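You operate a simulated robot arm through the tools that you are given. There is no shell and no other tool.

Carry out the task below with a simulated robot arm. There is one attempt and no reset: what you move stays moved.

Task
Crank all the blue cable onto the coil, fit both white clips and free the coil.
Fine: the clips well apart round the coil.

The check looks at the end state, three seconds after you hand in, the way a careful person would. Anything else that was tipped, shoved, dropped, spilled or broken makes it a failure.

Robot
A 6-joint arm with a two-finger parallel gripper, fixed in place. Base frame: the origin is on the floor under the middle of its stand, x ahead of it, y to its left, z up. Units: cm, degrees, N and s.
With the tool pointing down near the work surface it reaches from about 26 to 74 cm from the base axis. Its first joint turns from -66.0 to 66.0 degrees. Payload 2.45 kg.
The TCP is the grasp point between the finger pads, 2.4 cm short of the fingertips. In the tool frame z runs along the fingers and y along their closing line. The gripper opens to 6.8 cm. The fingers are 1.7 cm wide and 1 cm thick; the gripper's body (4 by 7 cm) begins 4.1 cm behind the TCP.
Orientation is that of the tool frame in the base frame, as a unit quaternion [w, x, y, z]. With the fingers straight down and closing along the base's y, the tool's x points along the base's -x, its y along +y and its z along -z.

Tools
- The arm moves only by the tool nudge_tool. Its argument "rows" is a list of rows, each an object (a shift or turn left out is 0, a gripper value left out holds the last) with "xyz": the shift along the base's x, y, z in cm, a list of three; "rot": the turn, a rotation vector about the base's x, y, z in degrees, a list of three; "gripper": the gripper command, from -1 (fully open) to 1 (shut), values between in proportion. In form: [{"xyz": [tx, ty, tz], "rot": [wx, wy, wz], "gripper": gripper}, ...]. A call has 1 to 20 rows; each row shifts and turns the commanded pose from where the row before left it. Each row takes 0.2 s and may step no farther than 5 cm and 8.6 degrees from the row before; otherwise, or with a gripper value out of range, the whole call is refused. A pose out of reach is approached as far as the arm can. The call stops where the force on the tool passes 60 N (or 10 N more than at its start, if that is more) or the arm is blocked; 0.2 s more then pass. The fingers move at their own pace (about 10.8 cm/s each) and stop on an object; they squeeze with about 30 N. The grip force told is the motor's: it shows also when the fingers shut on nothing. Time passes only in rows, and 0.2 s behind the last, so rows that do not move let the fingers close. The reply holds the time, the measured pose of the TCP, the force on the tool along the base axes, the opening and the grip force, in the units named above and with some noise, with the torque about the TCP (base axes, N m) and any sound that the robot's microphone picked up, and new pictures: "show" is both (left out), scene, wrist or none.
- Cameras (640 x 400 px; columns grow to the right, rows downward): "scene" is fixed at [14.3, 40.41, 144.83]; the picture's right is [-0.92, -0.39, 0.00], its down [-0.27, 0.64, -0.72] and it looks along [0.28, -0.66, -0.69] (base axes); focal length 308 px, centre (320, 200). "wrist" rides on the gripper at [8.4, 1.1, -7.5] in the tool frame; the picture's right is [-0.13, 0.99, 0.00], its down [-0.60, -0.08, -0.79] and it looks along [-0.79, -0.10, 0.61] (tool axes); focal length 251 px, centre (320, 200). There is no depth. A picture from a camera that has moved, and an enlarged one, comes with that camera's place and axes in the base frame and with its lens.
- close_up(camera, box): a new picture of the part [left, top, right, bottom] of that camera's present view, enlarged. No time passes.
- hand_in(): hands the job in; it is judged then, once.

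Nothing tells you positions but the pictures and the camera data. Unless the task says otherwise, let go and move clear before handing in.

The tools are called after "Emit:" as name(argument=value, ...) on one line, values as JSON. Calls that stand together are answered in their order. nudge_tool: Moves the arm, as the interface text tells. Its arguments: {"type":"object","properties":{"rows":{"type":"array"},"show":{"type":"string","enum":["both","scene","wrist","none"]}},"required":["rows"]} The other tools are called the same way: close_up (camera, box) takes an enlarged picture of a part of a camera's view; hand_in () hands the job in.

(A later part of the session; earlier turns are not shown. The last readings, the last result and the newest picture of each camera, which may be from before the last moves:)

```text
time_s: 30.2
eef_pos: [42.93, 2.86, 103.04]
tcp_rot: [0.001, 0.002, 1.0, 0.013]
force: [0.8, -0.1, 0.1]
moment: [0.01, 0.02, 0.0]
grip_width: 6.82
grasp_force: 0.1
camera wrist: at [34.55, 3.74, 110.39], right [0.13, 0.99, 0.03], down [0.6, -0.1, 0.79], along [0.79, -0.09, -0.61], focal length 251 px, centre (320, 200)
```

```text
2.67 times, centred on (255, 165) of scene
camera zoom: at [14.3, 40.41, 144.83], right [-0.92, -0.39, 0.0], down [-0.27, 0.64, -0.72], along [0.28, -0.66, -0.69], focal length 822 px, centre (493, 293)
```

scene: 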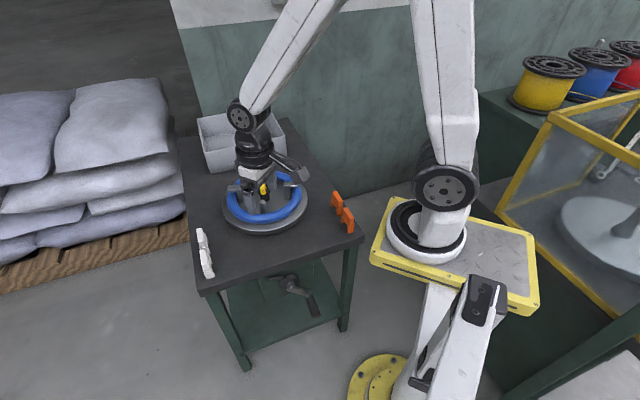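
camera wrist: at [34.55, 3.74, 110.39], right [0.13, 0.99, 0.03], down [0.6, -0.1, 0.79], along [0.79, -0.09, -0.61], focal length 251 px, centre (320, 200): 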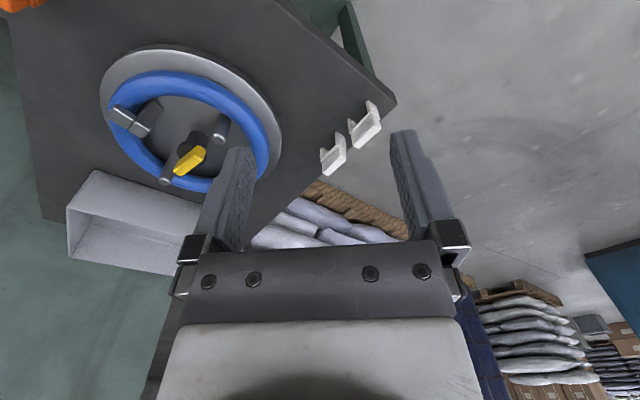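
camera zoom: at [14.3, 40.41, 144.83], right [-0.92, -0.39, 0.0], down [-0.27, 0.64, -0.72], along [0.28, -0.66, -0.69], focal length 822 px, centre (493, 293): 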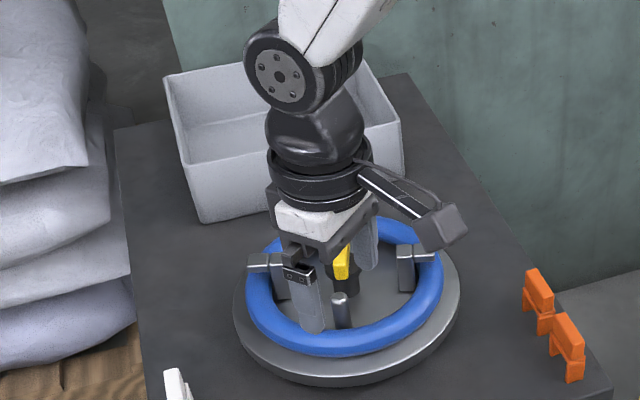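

The bin is empty. Each white clip is an inverted U with two legs on the table and a grip block on top. I'll move the wrist camera nearer with the tool turned -45° to measure them.

Emit:
nudge_tool(rows=[{"xyz": [2.34, 1.52, -2.5], "rot": [-1.5, 0, -7.5]}, {"xyz": [2.34, 1.52, -2.5], "rot": [0, 0, -7.5]}, {"xyz": [2.34, 1.52, -2.5], "rot": [0, 0, -7.5]}, {"xyz": [2.34, 1.52, -2.5], "rot": [0, 0, -7.5]}, {"xyz": [2.34, 1.52, -2.5], "rot": [0, 0, -7.5]}, {"xyz": [2.34, 1.52, -2.5], "rot": [0, 0, -7.5]}, {"xyz": [0, 0, 0]}])

Emit:
close_up(camera="wrist", box=[200, 30, 440, 200])

Emit:
close_up(camera="scene", box=[190, 100, 320, 240])

```text
time_s: 31.8
eef_pos: [57.03, 11.83, 87.99]
tcp_rot: [0.002, 0.386, 0.922, 0.0]
force: [-0.1, -0.8, -0.7]
moment: [0.02, 0.04, 0.03]
grip_width: 6.8
grasp_force: 0.1
camera wrist: at [52.04, 18.63, 95.46], right [0.8, 0.6, 0.0], down [0.37, -0.48, 0.8], along [0.48, -0.63, -0.61], focal length 251 px, centre (320, 200)
```

scene: 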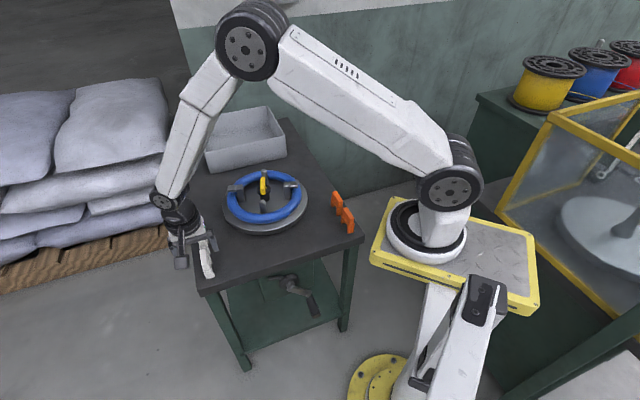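
wrist: 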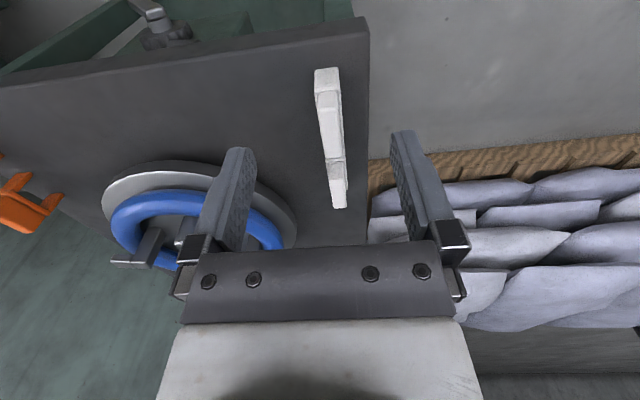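

```text
2.35 times, centred on (320, 115) of wrist
camera zoom: at [52.04, 18.63, 95.46], right [0.8, 0.6, 0.0], down [0.37, -0.48, 0.8], along [0.48, -0.63, -0.61], focal length 592 px, centre (320, 400)
```

zoom: 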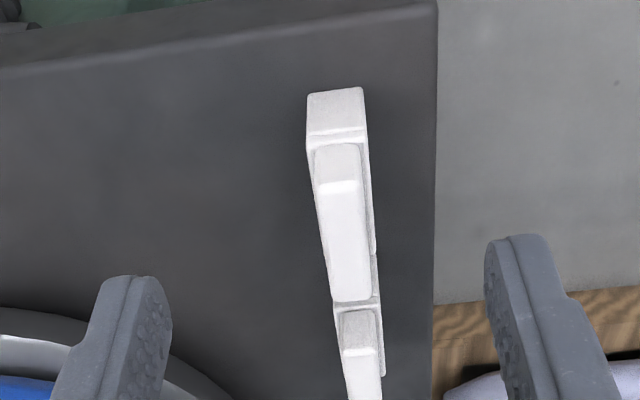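

```text
2.86 times, centred on (255, 170) of scene
camera zoom: at [14.3, 40.41, 144.83], right [-0.92, -0.39, 0.0], down [-0.27, 0.64, -0.72], along [0.28, -0.66, -0.69], focal length 880 px, centre (506, 286)
```

zoom: 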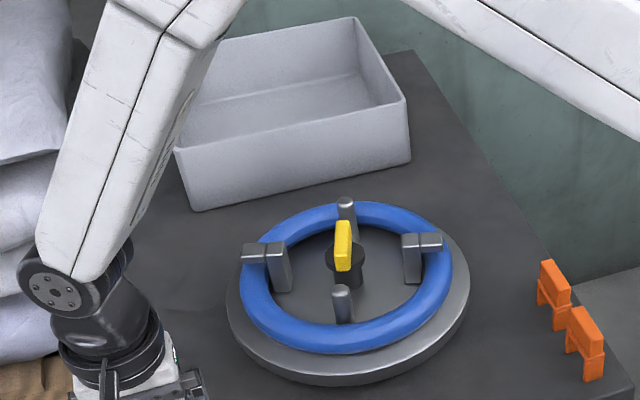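

The wheel now shows two tab posts reaching over the coil, two round posts inside it, and the yellow lever on the hub. The front clip's block is about 1.3 cm thick and 5 cm long, near (61, 8.2), with its top at about z 78. I'll hover above it and check alignment.

Emit:
nudge_tool(rows=[{"xyz": [1.3, -1.2, -1.3], "rot": [0, 0, 0.4], "gripper": -0.4}, {"xyz": [1.3, -1.2, -1.3]}, {"xyz": [1.35, -1.2, -1.3]}, {"xyz": [0, 0, 0]}, {"xyz": [0, 0, 0]}])

Emit:
close_up(camera="wrist", box=[200, 80, 440, 250])

Emit:
close_up(camera="scene", box=[150, 170, 270, 300])

```text
time_s: 33.0
eef_pos: [60.82, 8.24, 84.08]
tcp_rot: [0.001, 0.382, 0.924, -0.001]
force: [-0.1, 0.0, 0.5]
moment: [0.0, 0.03, 0.01]
grip_width: 4.76
grasp_force: 0.1
camera wrist: at [55.77, 14.98, 91.41], right [0.79, 0.61, 0.0], down [0.37, -0.48, 0.8], along [0.49, -0.63, -0.61], focal length 251 px, centre (320, 200)
```

scene: 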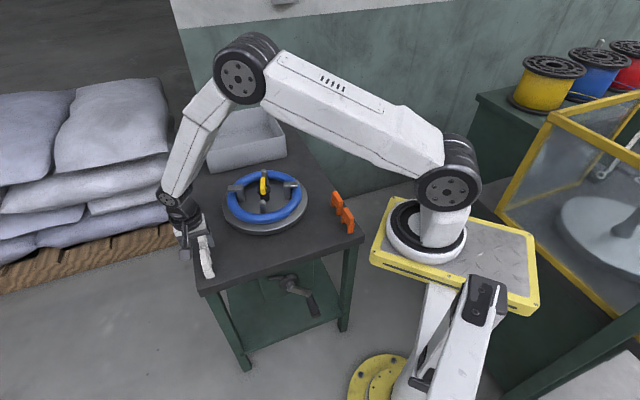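
wrist: 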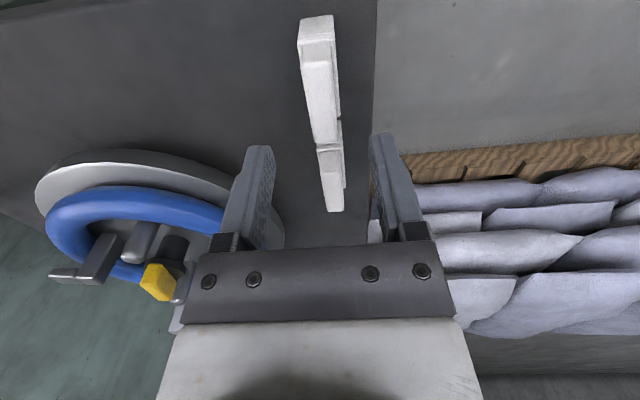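

```text
2.35 times, centred on (320, 165) of wrist
camera zoom: at [55.77, 14.98, 91.41], right [0.79, 0.61, 0.0], down [0.37, -0.48, 0.8], along [0.49, -0.63, -0.61], focal length 592 px, centre (320, 282)
```

zoom: 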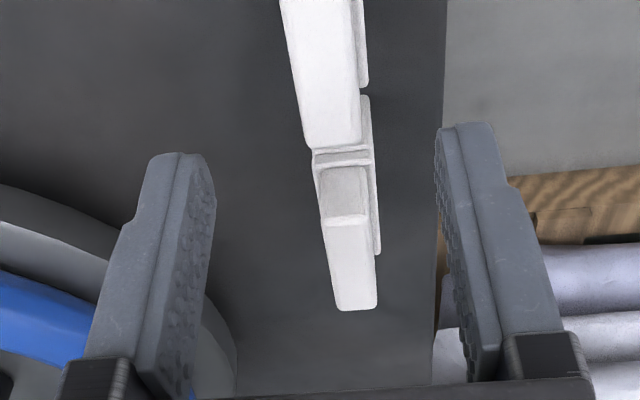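

```text
3.08 times, centred on (210, 235) of scene
camera zoom: at [14.3, 40.41, 144.83], right [-0.92, -0.39, 0.0], down [-0.27, 0.64, -0.72], along [0.28, -0.66, -0.69], focal length 948 px, centre (658, 92)
```

zoom: 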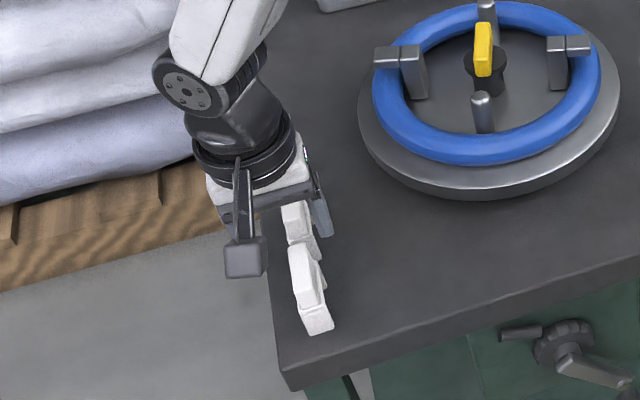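

The clip block lies between the fingers, about 0.2 cm off to the +m side. I correct and descend so the fingertips sit beside the block.

Emit:
nudge_tool(rows=[{"xyz": [0.14, 0.14, -2.0]}, {"xyz": [0, 0, -2.0]}, {"xyz": [0, 0, -1.7]}, {"xyz": [0, 0, 0]}])

Emit:
close_up(camera="wrist", box=[200, 80, 440, 250])

Emit:
close_up(camera="scene", box=[150, 170, 270, 300])

```text
time_s: 34.0
eef_pos: [61.1, 8.39, 78.34]
tcp_rot: [0.002, 0.382, 0.924, -0.001]
force: [0.2, -0.6, 0.8]
moment: [0.01, 0.0, 0.01]
grip_width: 4.75
grasp_force: 0.1
camera wrist: at [55.92, 15.07, 85.74], right [0.79, 0.61, 0.0], down [0.37, -0.48, 0.8], along [0.49, -0.63, -0.61], focal length 251 px, centre (320, 200)
```

scene: 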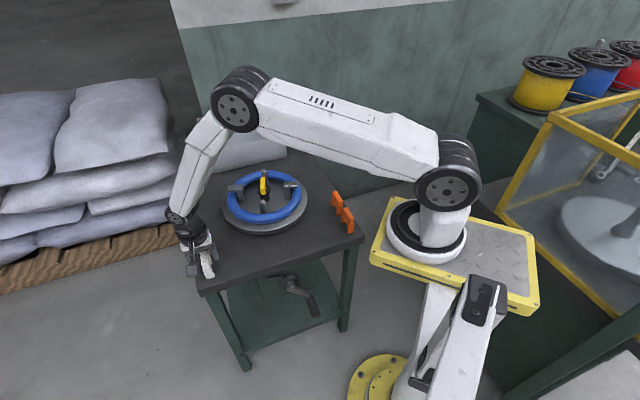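
wrist: 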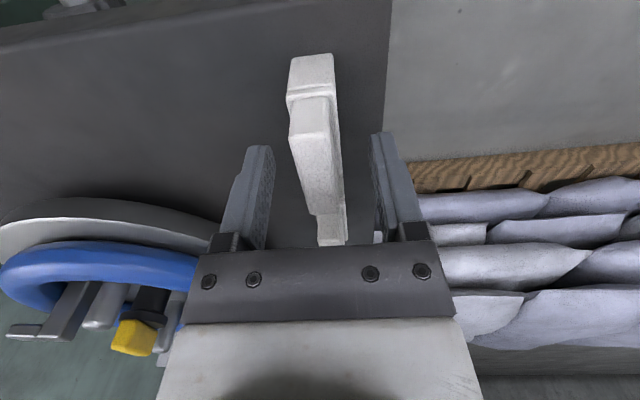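

```text
2.35 times, centred on (320, 165) of wrist
camera zoom: at [55.92, 15.07, 85.74], right [0.79, 0.61, 0.0], down [0.37, -0.48, 0.8], along [0.49, -0.63, -0.61], focal length 592 px, centre (320, 282)
```

zoom: 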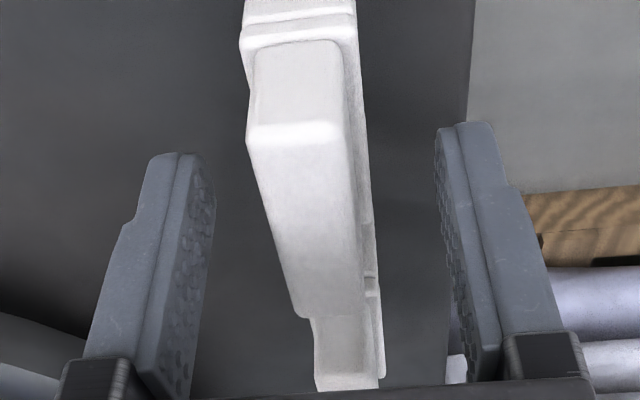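

```text
3.08 times, centred on (210, 235) of scene
camera zoom: at [14.3, 40.41, 144.83], right [-0.92, -0.39, 0.0], down [-0.27, 0.64, -0.72], along [0.28, -0.66, -0.69], focal length 948 px, centre (658, 92)
```

zoom: 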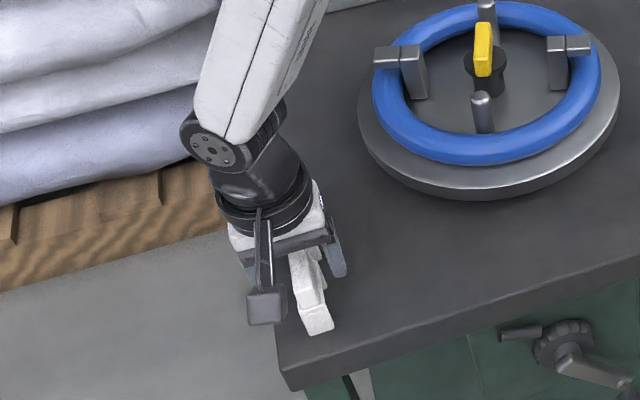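

Alignment is good: the block runs from z 75.75 to 78.2 and the fingertips are at about 75.9. I close the gripper on it.

Emit:
nudge_tool(rows=[{"xyz": [0, 0, 0], "gripper": 1}, {"xyz": [0, 0, 0]}, {"xyz": [0, 0, 0]}, {"xyz": [0, 0, 0]}])

```text
time_s: 35.0
eef_pos: [60.92, 8.39, 78.45]
tcp_rot: [0.001, 0.383, 0.924, 0.0]
force: [-0.7, -0.7, 0.3]
moment: [0.01, -0.02, 0.01]
grip_width: 1.48
grasp_force: 30.2
camera wrist: at [55.91, 15.06, 85.77], right [0.79, 0.61, 0.0], down [0.37, -0.48, 0.8], along [0.49, -0.63, -0.61], focal length 251 px, centre (320, 200)
```

scene: 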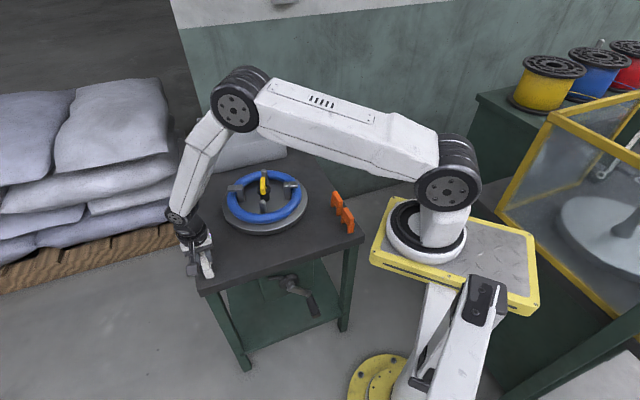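
wrist: 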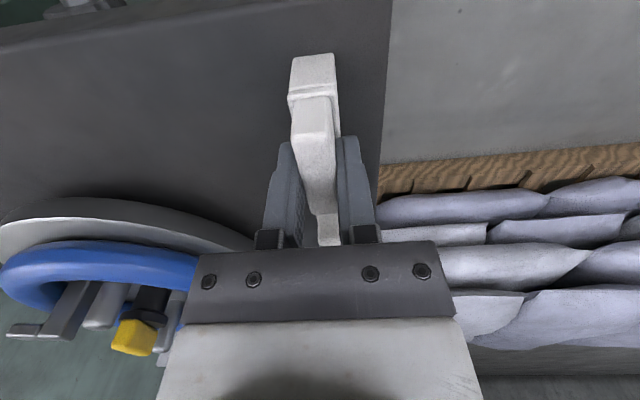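

The clip is gripped at 1.48 cm. I lift it and move to a view over the wheel with the tool turned to about -11°.

Emit:
nudge_tool(rows=[{"xyz": [0, 0, 2.5]}, {"xyz": [0, 0, 4]}, {"xyz": [0, 0, 4]}, {"xyz": [0, 0, 4]}, {"xyz": [-2.17, -3.9, 0.4], "rot": [0, 0, 5.67]}, {"xyz": [-2.17, -3.9, 0.4], "rot": [0, 0, 5.67]}, {"xyz": [-2.17, -3.9, 0.4], "rot": [0, 0, 5.67]}, {"xyz": [-2.17, -3.9, 0.4], "rot": [0, 0, 5.67]}, {"xyz": [-2.17, -3.9, 0.4], "rot": [0, 0, 5.67]}, {"xyz": [-2.17, -3.9, 0.4], "rot": [0, 0, 5.67]}, {"xyz": [0, 0, 0]}])

Emit:
close_up(camera="scene", box=[180, 90, 340, 250])

Emit:
close_up(camera="wrist", box=[160, 0, 480, 240])

```text
time_s: 37.4
eef_pos: [47.98, -14.99, 95.22]
tcp_rot: [0.001, 0.095, 0.995, 0.0]
force: [0.1, 0.3, -0.6]
moment: [0.03, -0.03, -0.01]
grip_width: 1.5
grasp_force: 30.2
camera wrist: at [39.97, -12.37, 102.63], right [0.31, 0.95, 0.0], down [0.58, -0.19, 0.8], along [0.76, -0.25, -0.61], focal length 251 px, centre (320, 200)
```

scene: 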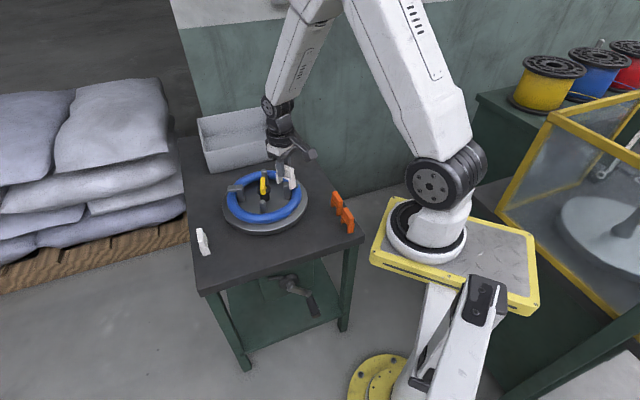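
wrist: 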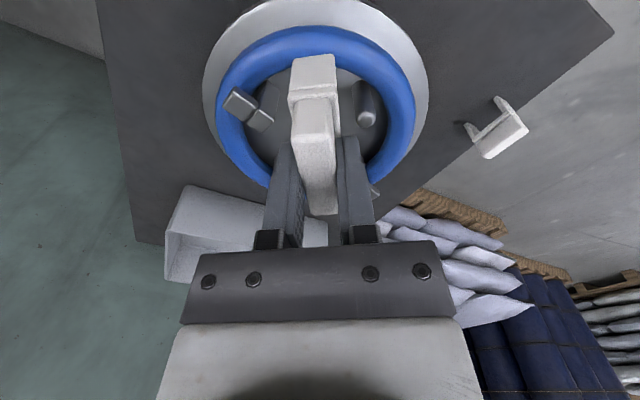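

```text
2.50 times, centred on (260, 170) of scene
camera zoom: at [14.3, 40.41, 144.83], right [-0.92, -0.39, 0.0], down [-0.27, 0.64, -0.72], along [0.28, -0.66, -0.69], focal length 770 px, centre (470, 275)
```

zoom: 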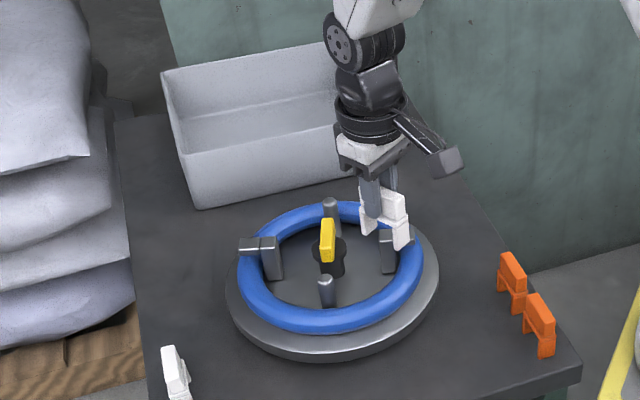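

```text
1.67 times, centred on (320, 120) of wrist
camera zoom: at [39.97, -12.37, 102.63], right [0.31, 0.95, 0.0], down [0.58, -0.19, 0.8], along [0.76, -0.25, -0.61], focal length 419 px, centre (320, 333)
```

zoom: 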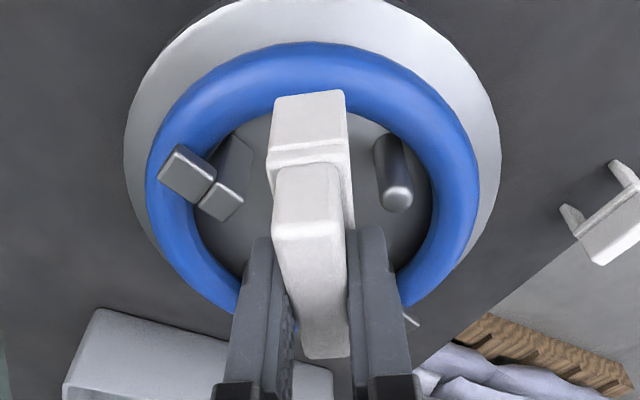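

I hold clip 1 above the wheel. Tabs are at azimuths of about 36°/216° and posts at about 126°/306°, so 170° and -10° are free spots on opposite sides. I'll zoom in to measure the coil tube.

Emit:
close_up(camera="wrist", box=[210, 0, 340, 90])

Emit:
close_up(camera="wrist", box=[330, 20, 540, 170])

Emit:
close_up(camera="scene", box=[215, 155, 325, 240])

```text
4.44 times, centred on (275, 45) of wrist
camera zoom: at [39.97, -12.37, 102.63], right [0.31, 0.95, 0.0], down [0.58, -0.19, 0.8], along [0.76, -0.25, -0.61], focal length 1118 px, centre (520, 889)
```

zoom: 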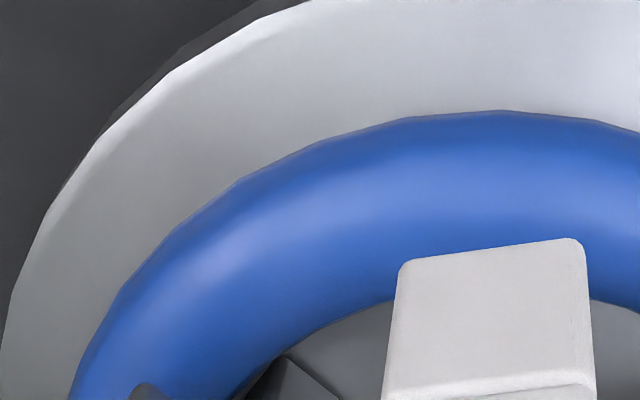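

```text
2.67 times, centred on (435, 95) of wrist
camera zoom: at [39.97, -12.37, 102.63], right [0.31, 0.95, 0.0], down [0.58, -0.19, 0.8], along [0.76, -0.25, -0.61], focal length 670 px, centre (13, 480)
```

zoom: 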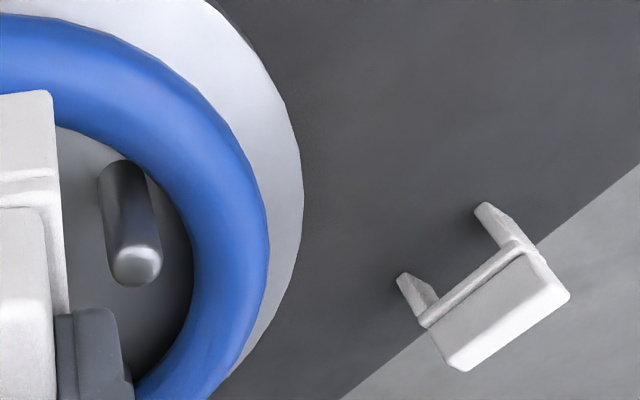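

```text
4.71 times, centred on (270, 198) of scene
camera zoom: at [14.3, 40.41, 144.83], right [-0.92, -0.39, 0.0], down [-0.27, 0.64, -0.72], along [0.28, -0.66, -0.69], focal length 1450 px, centre (555, 212)
```

zoom: 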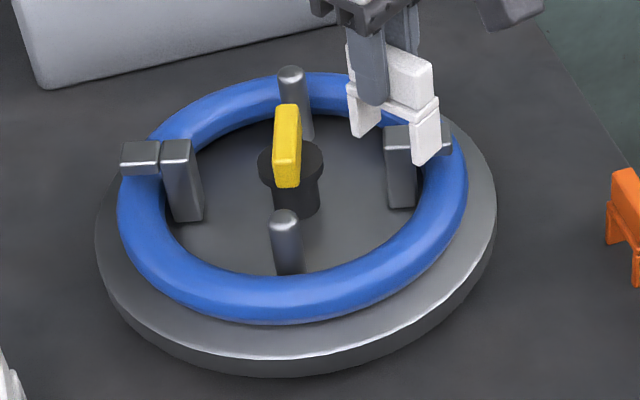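

Combining both cameras, the coil centre is at about (58.35, -18.95), the tube circle radius is about 10.1, and the tube top is at about z 79.8. I'll hover clip 1 over the near side at azimuth 169° and check alignment.

Emit:
nudge_tool(rows=[{"xyz": [0.19, -1.02, -3.0]}, {"xyz": [0.18, -1.02, -3.0]}, {"xyz": [0, 0, 0]}])

Emit:
close_up(camera="scene", box=[225, 145, 325, 235])

Emit:
close_up(camera="wrist", box=[200, 0, 440, 160])

```text
time_s: 38.2
eef_pos: [48.29, -17.04, 89.15]
tcp_rot: [0.002, 0.097, 0.995, 0.0]
force: [0.2, 0.1, 0.4]
moment: [0.0, 0.01, -0.01]
grip_width: 1.49
grasp_force: 30.2
camera wrist: at [40.32, -14.39, 96.63], right [0.32, 0.95, 0.0], down [0.57, -0.19, 0.8], along [0.76, -0.25, -0.61], focal length 251 px, centre (320, 200)
```

scene: 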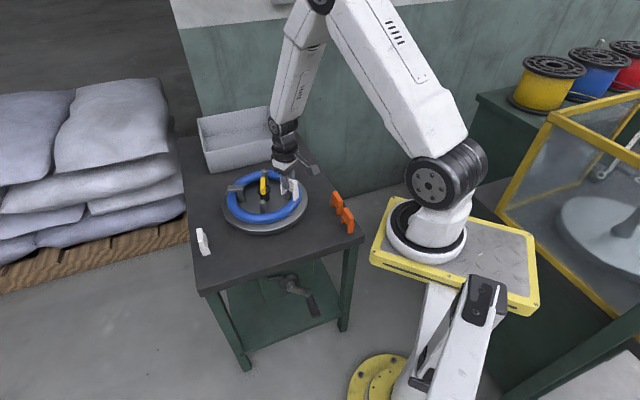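
wrist: 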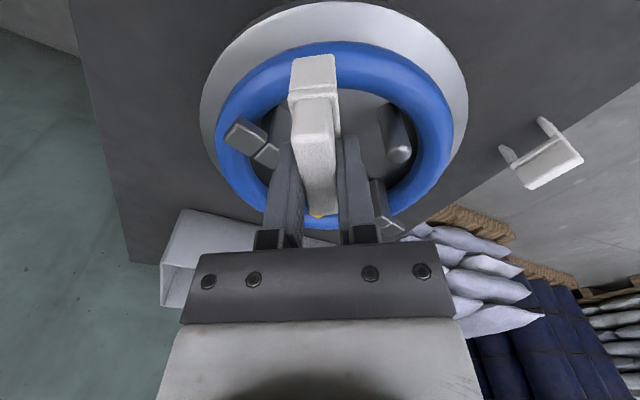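

```text
4.44 times, centred on (275, 190) of scene
camera zoom: at [14.3, 40.41, 144.83], right [-0.92, -0.39, 0.0], down [-0.27, 0.64, -0.72], along [0.28, -0.66, -0.69], focal length 1370 px, centre (520, 244)
```

zoom: 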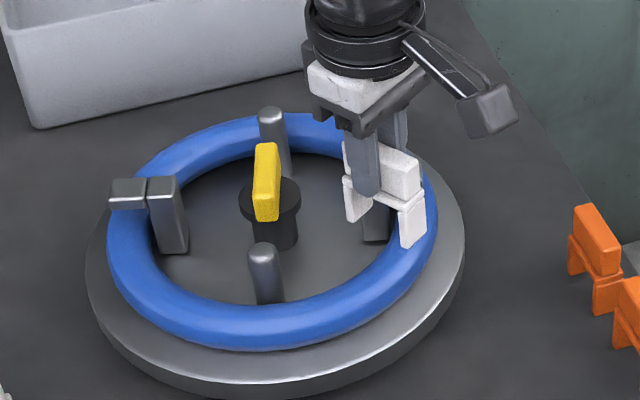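

```text
2.50 times, centred on (320, 80) of wrist
camera zoom: at [40.32, -14.39, 96.63], right [0.32, 0.95, 0.0], down [0.57, -0.19, 0.8], along [0.76, -0.25, -0.61], focal length 629 px, centre (320, 500)
```

zoom: 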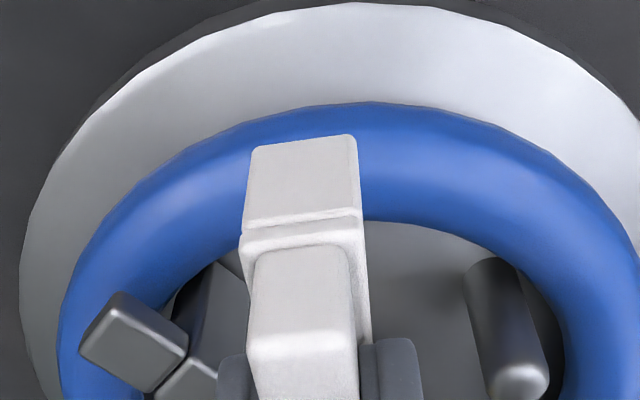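

The clip's centre and the tube centre agree within about 0.1 cm at this azimuth. I lower until the leg tips are just past the tube top and check forces.

Emit:
nudge_tool(rows=[{"xyz": [0, 0, -1.5]}, {"xyz": [0, 0, -1.5]}, {"xyz": [0, 0, -0.7]}, {"xyz": [0, 0, -0.5]}, {"xyz": [0, 0, 0]}])

Emit:
close_up(camera="scene", box=[225, 145, 325, 235])

Emit:
close_up(camera="wrist", box=[200, 0, 440, 160])

```text
time_s: 39.4
eef_pos: [48.37, -17.09, 85.04]
tcp_rot: [0.002, 0.095, 0.995, -0.001]
force: [-0.5, -0.3, -0.4]
moment: [0.0, 0.0, -0.02]
grip_width: 1.5
grasp_force: 29.5
camera wrist: at [40.39, -14.39, 92.51], right [0.32, 0.95, 0.0], down [0.58, -0.19, 0.8], along [0.75, -0.25, -0.61], focal length 251 px, centre (320, 200)
```

scene: 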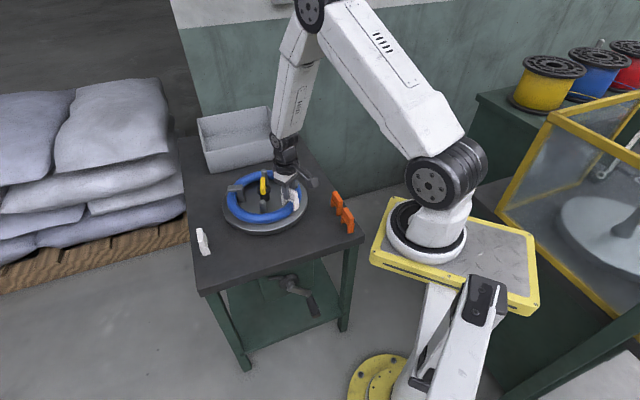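
wrist: 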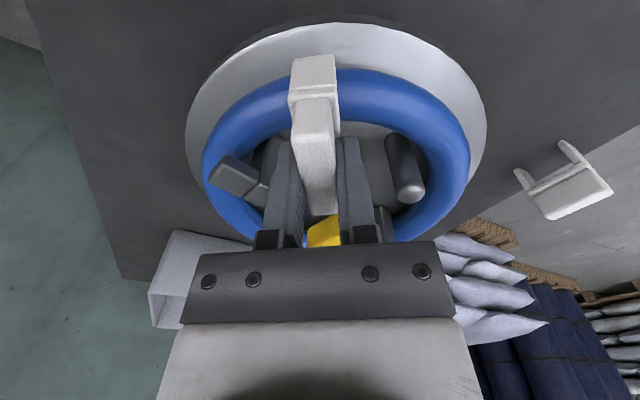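

```text
4.44 times, centred on (275, 190) of scene
camera zoom: at [14.3, 40.41, 144.83], right [-0.92, -0.39, 0.0], down [-0.27, 0.64, -0.72], along [0.28, -0.66, -0.69], focal length 1370 px, centre (520, 244)
```

zoom: 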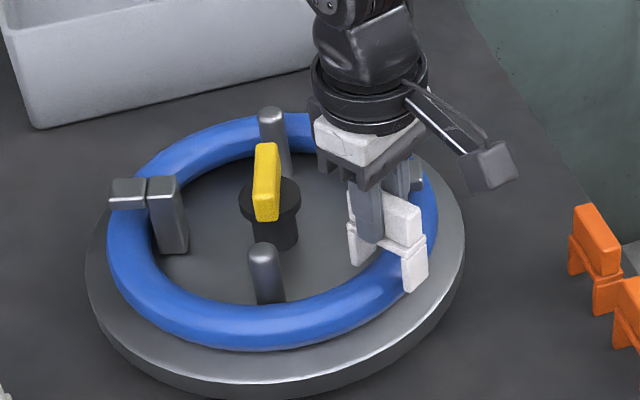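

```text
2.50 times, centred on (320, 80) of wrist
camera zoom: at [40.39, -14.39, 92.51], right [0.32, 0.95, 0.0], down [0.58, -0.19, 0.8], along [0.75, -0.25, -0.61], focal length 629 px, centre (320, 500)
```

zoom: 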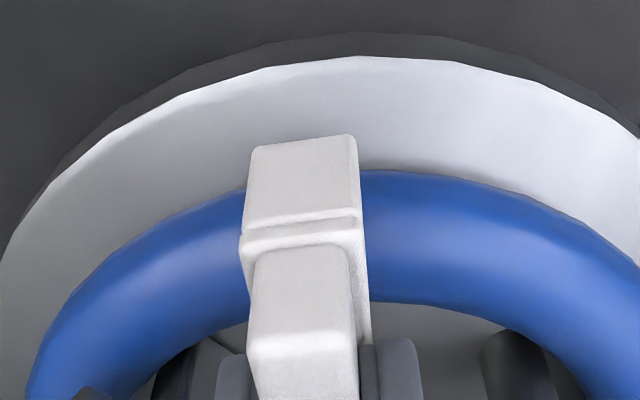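

The legs straddle the coil with no contact force. I continue down slowly toward the seat.

Emit:
nudge_tool(rows=[{"xyz": [0, 0, -0.4]}, {"xyz": [0, 0, -0.4]}, {"xyz": [0, 0, -0.4]}, {"xyz": [0, 0, -0.3]}, {"xyz": [0, 0, 0]}], show="wrist")

Emit:
close_up(camera="scene", box=[225, 145, 325, 235])

```text
time_s: 40.0
eef_pos: [48.45, -17.04, 84.63]
tcp_rot: [0.003, 0.095, 0.995, -0.001]
force: [0.2, -1.5, 4.2]
moment: [0.0, -0.03, 0.03]
grip_width: 1.53
grasp_force: 30.2
stopped in row 3: the force on the tool passed its limit at 70 N (the readings are from after the stop); the commanded pose is now the measured one
camera wrist: at [40.48, -14.47, 92.09], right [0.32, 0.95, 0.0], down [0.57, -0.19, 0.8], along [0.76, -0.25, -0.6], focal length 251 px, centre (320, 200)
```

wrist: 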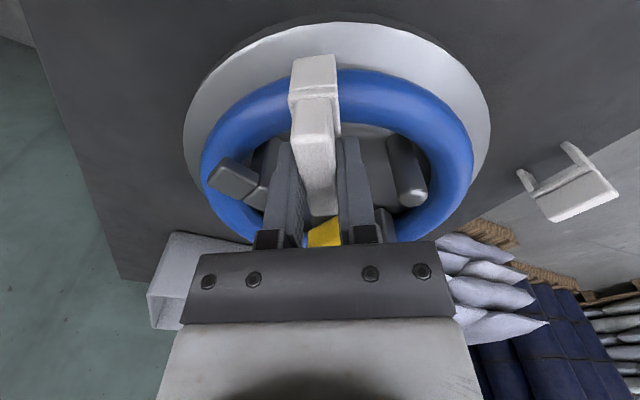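

```text
4.44 times, centred on (275, 190) of scene
camera zoom: at [14.3, 40.41, 144.83], right [-0.92, -0.39, 0.0], down [-0.27, 0.64, -0.72], along [0.28, -0.66, -0.69], focal length 1370 px, centre (520, 244)
```

zoom: 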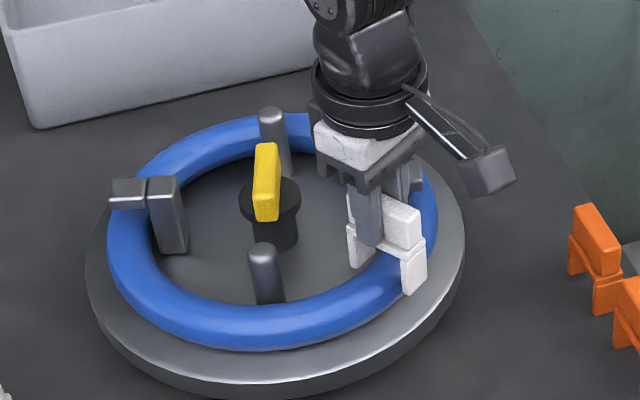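

Contact came at z 84.6 with 70 N. I'll look closely at whether the clip is seated, snagged, or needs a snap.

Emit:
close_up(camera="scene", box=[270, 170, 320, 220])

Emit:
close_up(camera="wrist", box=[260, 30, 380, 130])

Emit:
close_up(camera="wrist", box=[500, 130, 630, 230])

```text
8.00 times, centred on (295, 195) of scene
camera zoom: at [14.3, 40.41, 144.83], right [-0.92, -0.39, 0.0], down [-0.27, 0.64, -0.72], along [0.28, -0.66, -0.69], focal length 2466 px, centre (520, 240)
```

zoom: 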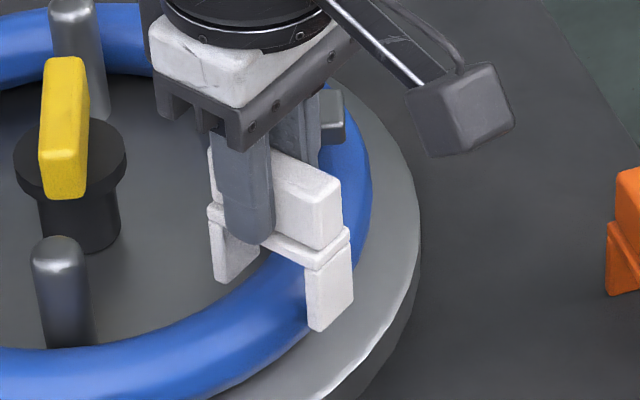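

```text
4.00 times, centred on (320, 80) of wrist
camera zoom: at [40.48, -14.47, 92.09], right [0.32, 0.95, 0.0], down [0.57, -0.19, 0.8], along [0.76, -0.25, -0.6], focal length 1006 px, centre (320, 680)
```

zoom: 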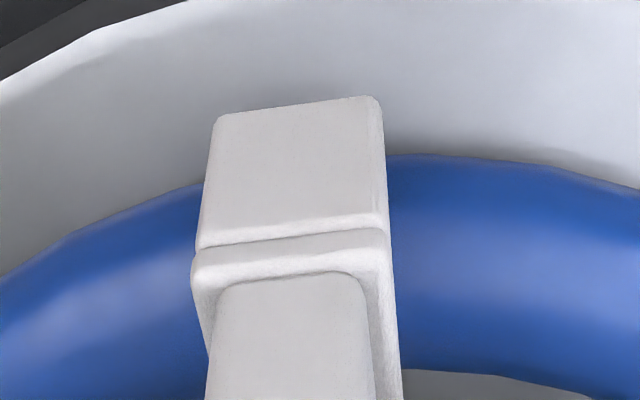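

```text
4.00 times, centred on (565, 180) of wrist
camera zoom: at [40.48, -14.47, 92.09], right [0.32, 0.95, 0.0], down [0.57, -0.19, 0.8], along [0.76, -0.25, -0.6], focal length 1006 px, centre (-660, 280)
```

zoom: 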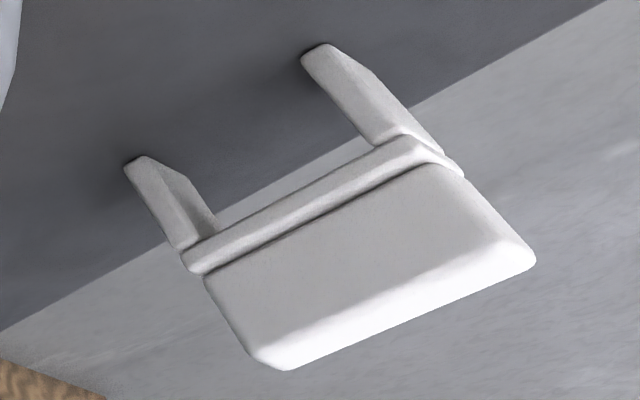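

The legs have inward lips that seem to be resting on the tube's shoulders, about 1.2 cm above the seat, so a snap push is needed. I'll press lightly first and read the side forces to check centring.

Emit:
nudge_tool(rows=[{"xyz": [-0.1, 0.02, 0]}, {"xyz": [0, 0, -0.2]}, {"xyz": [0, 0, -0.15]}, {"xyz": [0, 0, 0]}], show="none")

```text
time_s: 41.0
eef_pos: [48.44, -17.08, 84.6]
tcp_rot: [0.005, 0.096, 0.995, -0.002]
force: [-11.0, 2.6, 51.7]
moment: [0.33, -0.32, -0.01]
grip_width: 1.5
grasp_force: 30.4
```

The side force pushes the clip outward, so I shift a little more outward and read again.

Emit:
nudge_tool(rows=[{"xyz": [-0.1, 0.02, 0]}, {"xyz": [0, 0, 0]}], show="none")

```text
time_s: 41.6
eef_pos: [48.33, -17.13, 84.5]
tcp_rot: [0.007, 0.095, 0.995, -0.002]
force: [-3.7, 0.8, 49.4]
moment: [0.33, -0.67, 0.07]
grip_width: 1.51
grasp_force: 29.7
```

Centred now (side force about 4 N). I press a bit harder in small steps to snap it.

Emit:
nudge_tool(rows=[{"xyz": [-0.03, 0, -0.06]}, {"xyz": [0, 0, 0]}], show="none")

```text
time_s: 42.2
eef_pos: [48.33, -17.23, 84.55]
tcp_rot: [0.007, 0.095, 0.995, -0.002]
force: [0.4, 2.1, 48.4]
moment: [0.31, -0.94, 0.18]
grip_width: 1.52
grasp_force: 30.2
```

The moment suggests uneven contact between the two legs. I'll look closely before pressing more.

Emit:
close_up(camera="scene", box=[270, 170, 320, 220])

Emit:
close_up(camera="wrist", box=[200, 30, 460, 230])

```text
8.00 times, centred on (295, 195) of scene
camera zoom: at [14.22, 40.44, 144.83], right [-0.92, -0.39, 0.0], down [-0.27, 0.64, -0.72], along [0.28, -0.66, -0.69], focal length 2466 px, centre (520, 240)
```

zoom: 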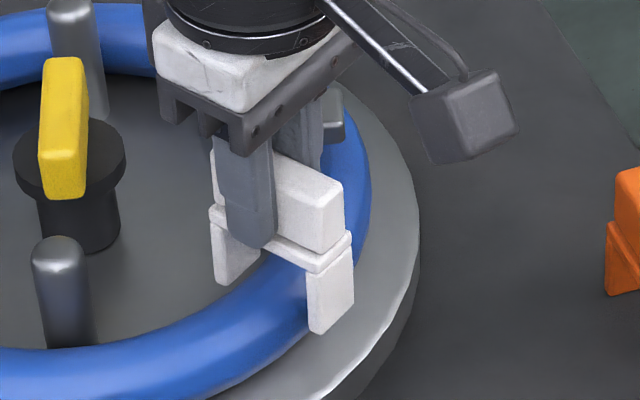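

```text
2.00 times, centred on (330, 130) of wrist
camera zoom: at [40.33, -14.48, 91.84], right [0.32, 0.95, 0.0], down [0.57, -0.19, 0.8], along [0.76, -0.25, -0.6], focal length 503 px, centre (300, 340)
```

zoom: 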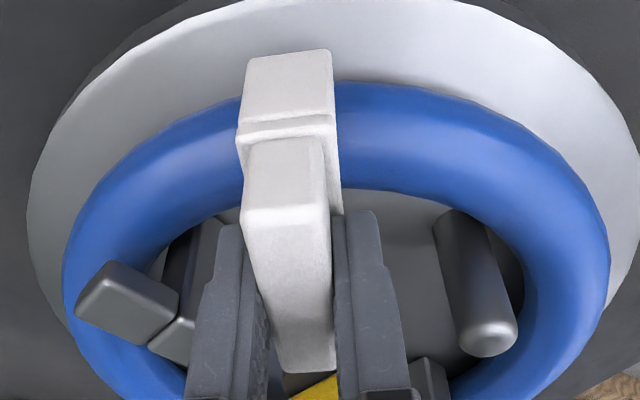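

I'll lift slightly to release the wedge, re-centre by a smaller outward shift, and then press again.

Emit:
nudge_tool(rows=[{"xyz": [0, 0, 0.4]}, {"xyz": [0, 0, 0.4]}, {"xyz": [0, 0, 0]}], show="wrist")

Emit:
close_up(camera="scene", box=[270, 170, 320, 220])

Emit:
close_up(camera="wrist", box=[240, 30, 400, 130])

```text
time_s: 43.0
eef_pos: [48.18, -17.15, 84.97]
tcp_rot: [0.001, 0.096, 0.995, 0.0]
force: [3.8, -2.0, 12.8]
moment: [0.01, -0.49, -0.09]
grip_width: 1.47
grasp_force: 30.2
camera wrist: at [40.11, -14.38, 92.41], right [0.32, 0.95, 0.0], down [0.58, -0.19, 0.8], along [0.75, -0.25, -0.61], focal length 251 px, centre (320, 200)
```

wrist: 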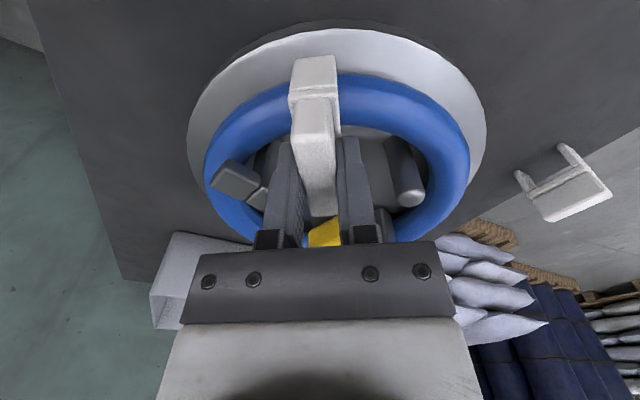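

```text
8.00 times, centred on (295, 195) of scene
camera zoom: at [14.29, 40.41, 144.83], right [-0.92, -0.39, 0.0], down [-0.27, 0.64, -0.72], along [0.28, -0.66, -0.69], focal length 2466 px, centre (520, 240)
```

zoom: 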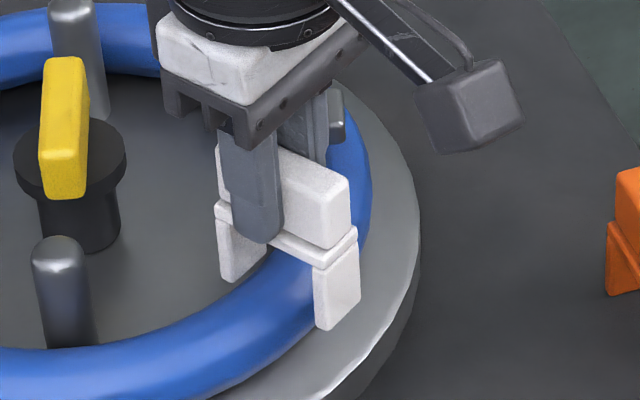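

```text
4.00 times, centred on (320, 80) of wrist
camera zoom: at [40.11, -14.38, 92.41], right [0.32, 0.95, 0.0], down [0.58, -0.19, 0.8], along [0.75, -0.25, -0.61], focal length 1006 px, centre (320, 680)
```

zoom: 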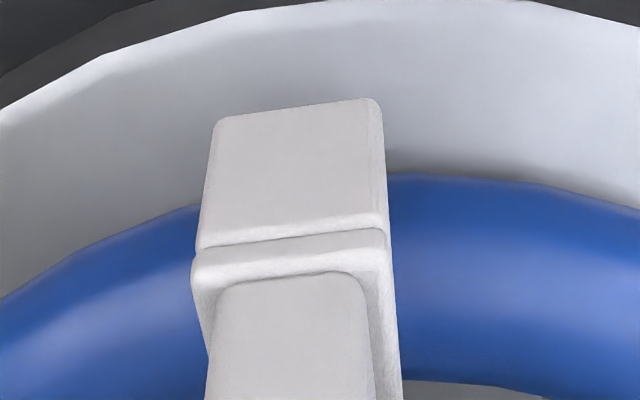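

The residual force is on the inner leg, so the clip is now slightly too far outward. I'll shift inward and feel for contact gently.

Emit:
nudge_tool(rows=[{"xyz": [0, 0, 0.3]}, {"xyz": [0.35, -0.06, 0]}, {"xyz": [0, 0, -0.3]}, {"xyz": [0, 0, 0]}], show="none")

Emit:
nudge_tool(rows=[{"xyz": [0, 0, -0.2]}, {"xyz": [0, 0, 0]}], show="none")

Emit:
nudge_tool(rows=[{"xyz": [0, 0, -0.2]}, {"xyz": [0, 0, 0]}], show="none")

```text
time_s: 44.0
eef_pos: [48.54, -17.19, 85.03]
tcp_rot: [0.003, 0.096, 0.995, 0.001]
force: [-0.2, 0.3, -0.4]
moment: [0.02, 0.02, -0.01]
grip_width: 1.48
grasp_force: 29.4
```

```text
time_s: 44.6
eef_pos: [48.55, -17.02, 84.94]
tcp_rot: [0.003, 0.096, 0.995, -0.001]
force: [0.0, 0.0, -0.7]
moment: [-0.01, 0.02, 0.02]
grip_width: 1.47
grasp_force: 29.9
```

```text
time_s: 45.2
eef_pos: [48.46, -17.17, 84.66]
tcp_rot: [0.003, 0.096, 0.995, -0.002]
force: [0.0, -0.1, -0.5]
moment: [0.01, 0.03, -0.01]
grip_width: 1.51
grasp_force: 30.0
```

No contact at this height now, so inward is better. I continue down in small steps.

Emit:
nudge_tool(rows=[{"xyz": [0, 0, -0.15]}, {"xyz": [0, 0, 0]}], show="none")

Emit:
nudge_tool(rows=[{"xyz": [0, 0, -0.15]}, {"xyz": [0, 0, 0]}], show="none")

```text
time_s: 45.8
eef_pos: [48.55, -17.0, 84.56]
tcp_rot: [0.003, 0.096, 0.995, -0.002]
force: [-0.6, 0.0, 4.3]
moment: [0.04, 0.03, 0.02]
grip_width: 1.5
grasp_force: 30.1
```

```text
time_s: 46.4
eef_pos: [48.61, -17.16, 84.42]
tcp_rot: [0.003, 0.095, 0.995, -0.001]
force: [-5.2, 1.8, 18.0]
moment: [0.2, 0.0, 0.06]
grip_width: 1.49
grasp_force: 30.7
```

Fitting the readings shows one contact point, at the inner leg's tip, and it drops as I move inward. So the clip should go further inward. I lift, shift 0.3 cm inward and feel again.

Emit:
nudge_tool(rows=[{"xyz": [0, 0, 0.4]}, {"xyz": [0.3, -0.06, 0]}, {"xyz": [0, 0, -0.3]}, {"xyz": [0, 0, -0.15]}, {"xyz": [0, 0, 0]}], show="none")

Emit:
nudge_tool(rows=[{"xyz": [0, 0, -0.15]}, {"xyz": [0, 0, 0]}], show="none")

Emit:
nudge_tool(rows=[{"xyz": [0, 0, -0.15]}, {"xyz": [0, 0, 0]}], show="wrist")

Emit:
close_up(camera="wrist", box=[240, 30, 400, 130])

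```text
time_s: 47.6
eef_pos: [48.83, -17.27, 84.3]
tcp_rot: [0.003, 0.096, 0.995, 0.001]
force: [-0.1, 0.1, -0.1]
moment: [0.05, -0.02, 0.0]
grip_width: 1.51
grasp_force: 29.8
```

```text
time_s: 48.2
eef_pos: [48.99, -17.24, 84.32]
tcp_rot: [0.003, 0.096, 0.995, 0.0]
force: [-0.1, -0.7, 0.4]
moment: [-0.01, -0.01, 0.03]
grip_width: 1.49
grasp_force: 30.4
```

```text
time_s: 48.8
eef_pos: [48.81, -17.1, 84.12]
tcp_rot: [0.003, 0.096, 0.995, -0.001]
force: [0.9, -0.3, 0.9]
moment: [-0.02, -0.01, 0.06]
grip_width: 1.5
grasp_force: 30.1
camera wrist: at [40.89, -14.54, 91.41], right [0.32, 0.95, 0.0], down [0.57, -0.19, 0.8], along [0.76, -0.25, -0.6], focal length 251 px, centre (320, 200)
```

wrist: 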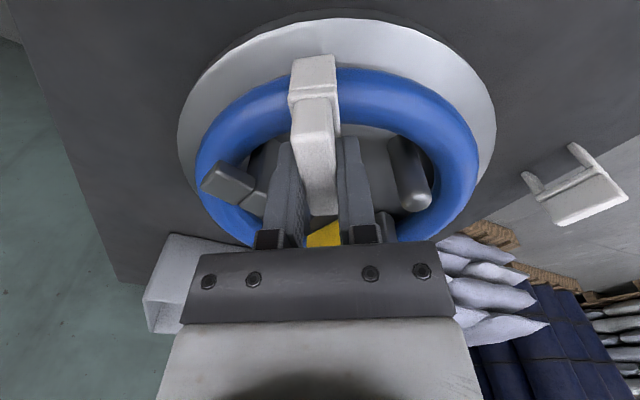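

```text
4.00 times, centred on (320, 80) of wrist
camera zoom: at [40.89, -14.54, 91.41], right [0.32, 0.95, 0.0], down [0.57, -0.19, 0.8], along [0.76, -0.25, -0.6], focal length 1006 px, centre (320, 680)
```

zoom: 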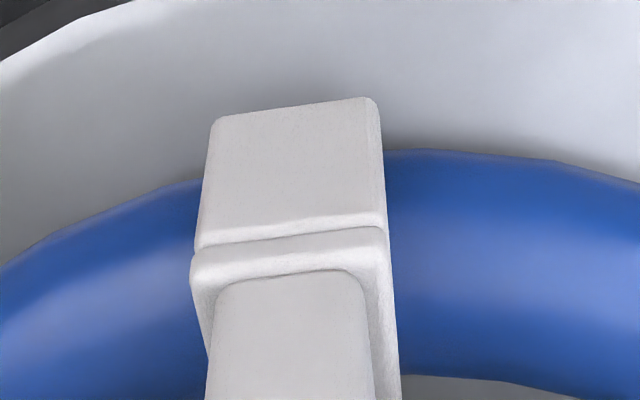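

Now it slides deeper with no resistance. I continue down in small steps.

Emit:
nudge_tool(rows=[{"xyz": [0, 0, -0.2]}, {"xyz": [0, 0, 0]}], show="none")

Emit:
nudge_tool(rows=[{"xyz": [0, 0, -0.2]}, {"xyz": [0, 0, 0]}], show="none")

Emit:
nudge_tool(rows=[{"xyz": [0, 0, -0.2]}, {"xyz": [0, 0, 0]}], show="none")

```text
time_s: 49.4
eef_pos: [48.95, -17.08, 83.81]
tcp_rot: [0.002, 0.096, 0.995, 0.0]
force: [-0.4, -0.6, -0.7]
moment: [0.0, -0.03, 0.01]
grip_width: 1.5
grasp_force: 30.0
```

```text
time_s: 50.0
eef_pos: [49.02, -17.22, 83.6]
tcp_rot: [0.002, 0.097, 0.995, 0.0]
force: [1.0, 0.0, 0.7]
moment: [0.01, -0.02, 0.02]
grip_width: 1.5
grasp_force: 30.5
```

```text
time_s: 50.6
eef_pos: [48.87, -17.14, 83.45]
tcp_rot: [0.003, 0.095, 0.995, 0.0]
force: [0.0, -0.2, -0.9]
moment: [-0.01, -0.03, 0.01]
grip_width: 1.48
grasp_force: 29.9
```

Emit:
nudge_tool(rows=[{"xyz": [0, 0, -0.2]}, {"xyz": [0, 0, 0]}], show="none")

Emit:
nudge_tool(rows=[{"xyz": [0, 0, -0.2]}, {"xyz": [0, 0, 0]}], show="none")

Emit:
nudge_tool(rows=[{"xyz": [0, 0, -0.2]}, {"xyz": [0, 0, 0]}], show="both")

Emit:
close_up(camera="scene", box=[270, 170, 320, 220])

Emit:
close_up(camera="wrist", box=[240, 30, 400, 130])

```text
time_s: 51.2
eef_pos: [48.82, -17.24, 83.34]
tcp_rot: [0.002, 0.096, 0.995, 0.0]
force: [1.0, 0.1, -0.2]
moment: [0.02, 0.02, 0.02]
grip_width: 1.51
grasp_force: 29.8
```

```text
time_s: 51.8
eef_pos: [48.79, -17.21, 82.9]
tcp_rot: [0.003, 0.096, 0.995, 0.0]
force: [-0.7, -0.4, -0.2]
moment: [-0.01, 0.02, -0.01]
grip_width: 1.5
grasp_force: 30.6
```

```text
time_s: 52.4
eef_pos: [48.81, -17.15, 82.8]
tcp_rot: [0.003, 0.096, 0.995, -0.001]
force: [0.6, 0.3, 0.0]
moment: [-0.02, -0.02, 0.0]
grip_width: 1.51
grasp_force: 29.7
camera wrist: at [40.86, -14.57, 90.18], right [0.32, 0.95, 0.0], down [0.57, -0.19, 0.8], along [0.76, -0.25, -0.6], focal length 251 px, centre (320, 200)
```

scene: 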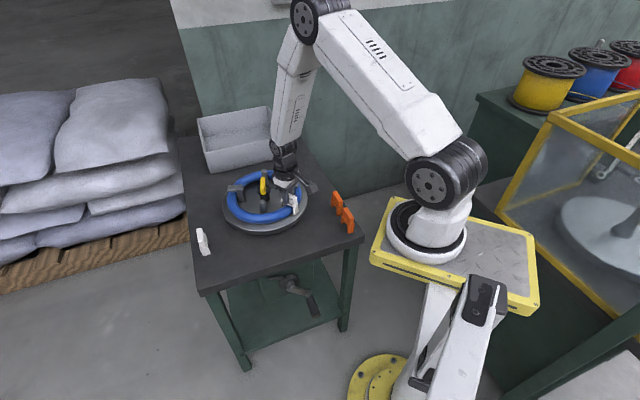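
wrist: 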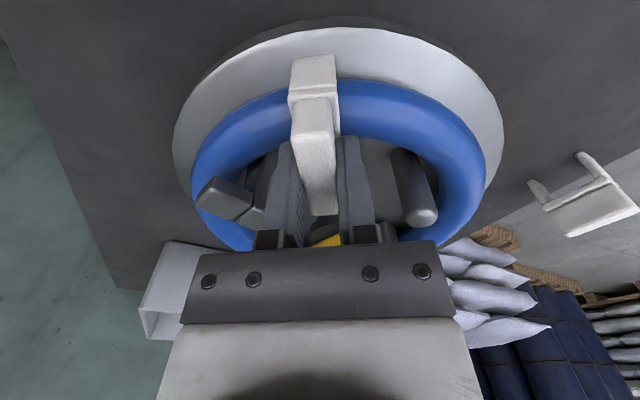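

```text
8.00 times, centred on (295, 195) of scene
camera zoom: at [14.3, 40.41, 144.83], right [-0.92, -0.39, 0.0], down [-0.27, 0.64, -0.72], along [0.28, -0.66, -0.69], focal length 2466 px, centre (520, 240)
```

zoom: 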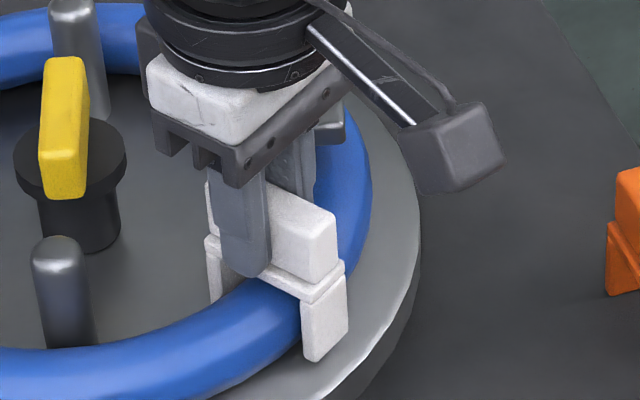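

```text
4.00 times, centred on (320, 80) of wrist
camera zoom: at [40.86, -14.57, 90.18], right [0.32, 0.95, 0.0], down [0.57, -0.19, 0.8], along [0.76, -0.25, -0.6], focal length 1006 px, centre (320, 680)
```

zoom: 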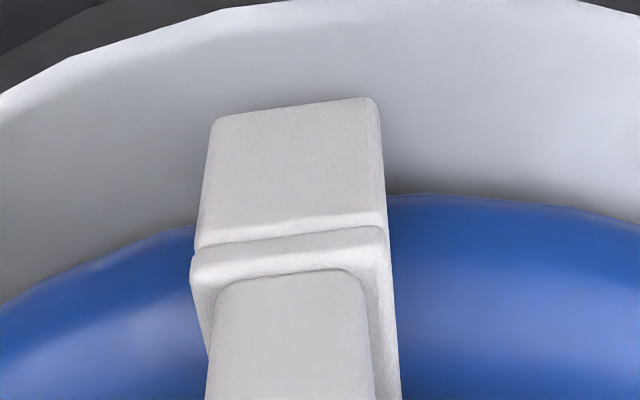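

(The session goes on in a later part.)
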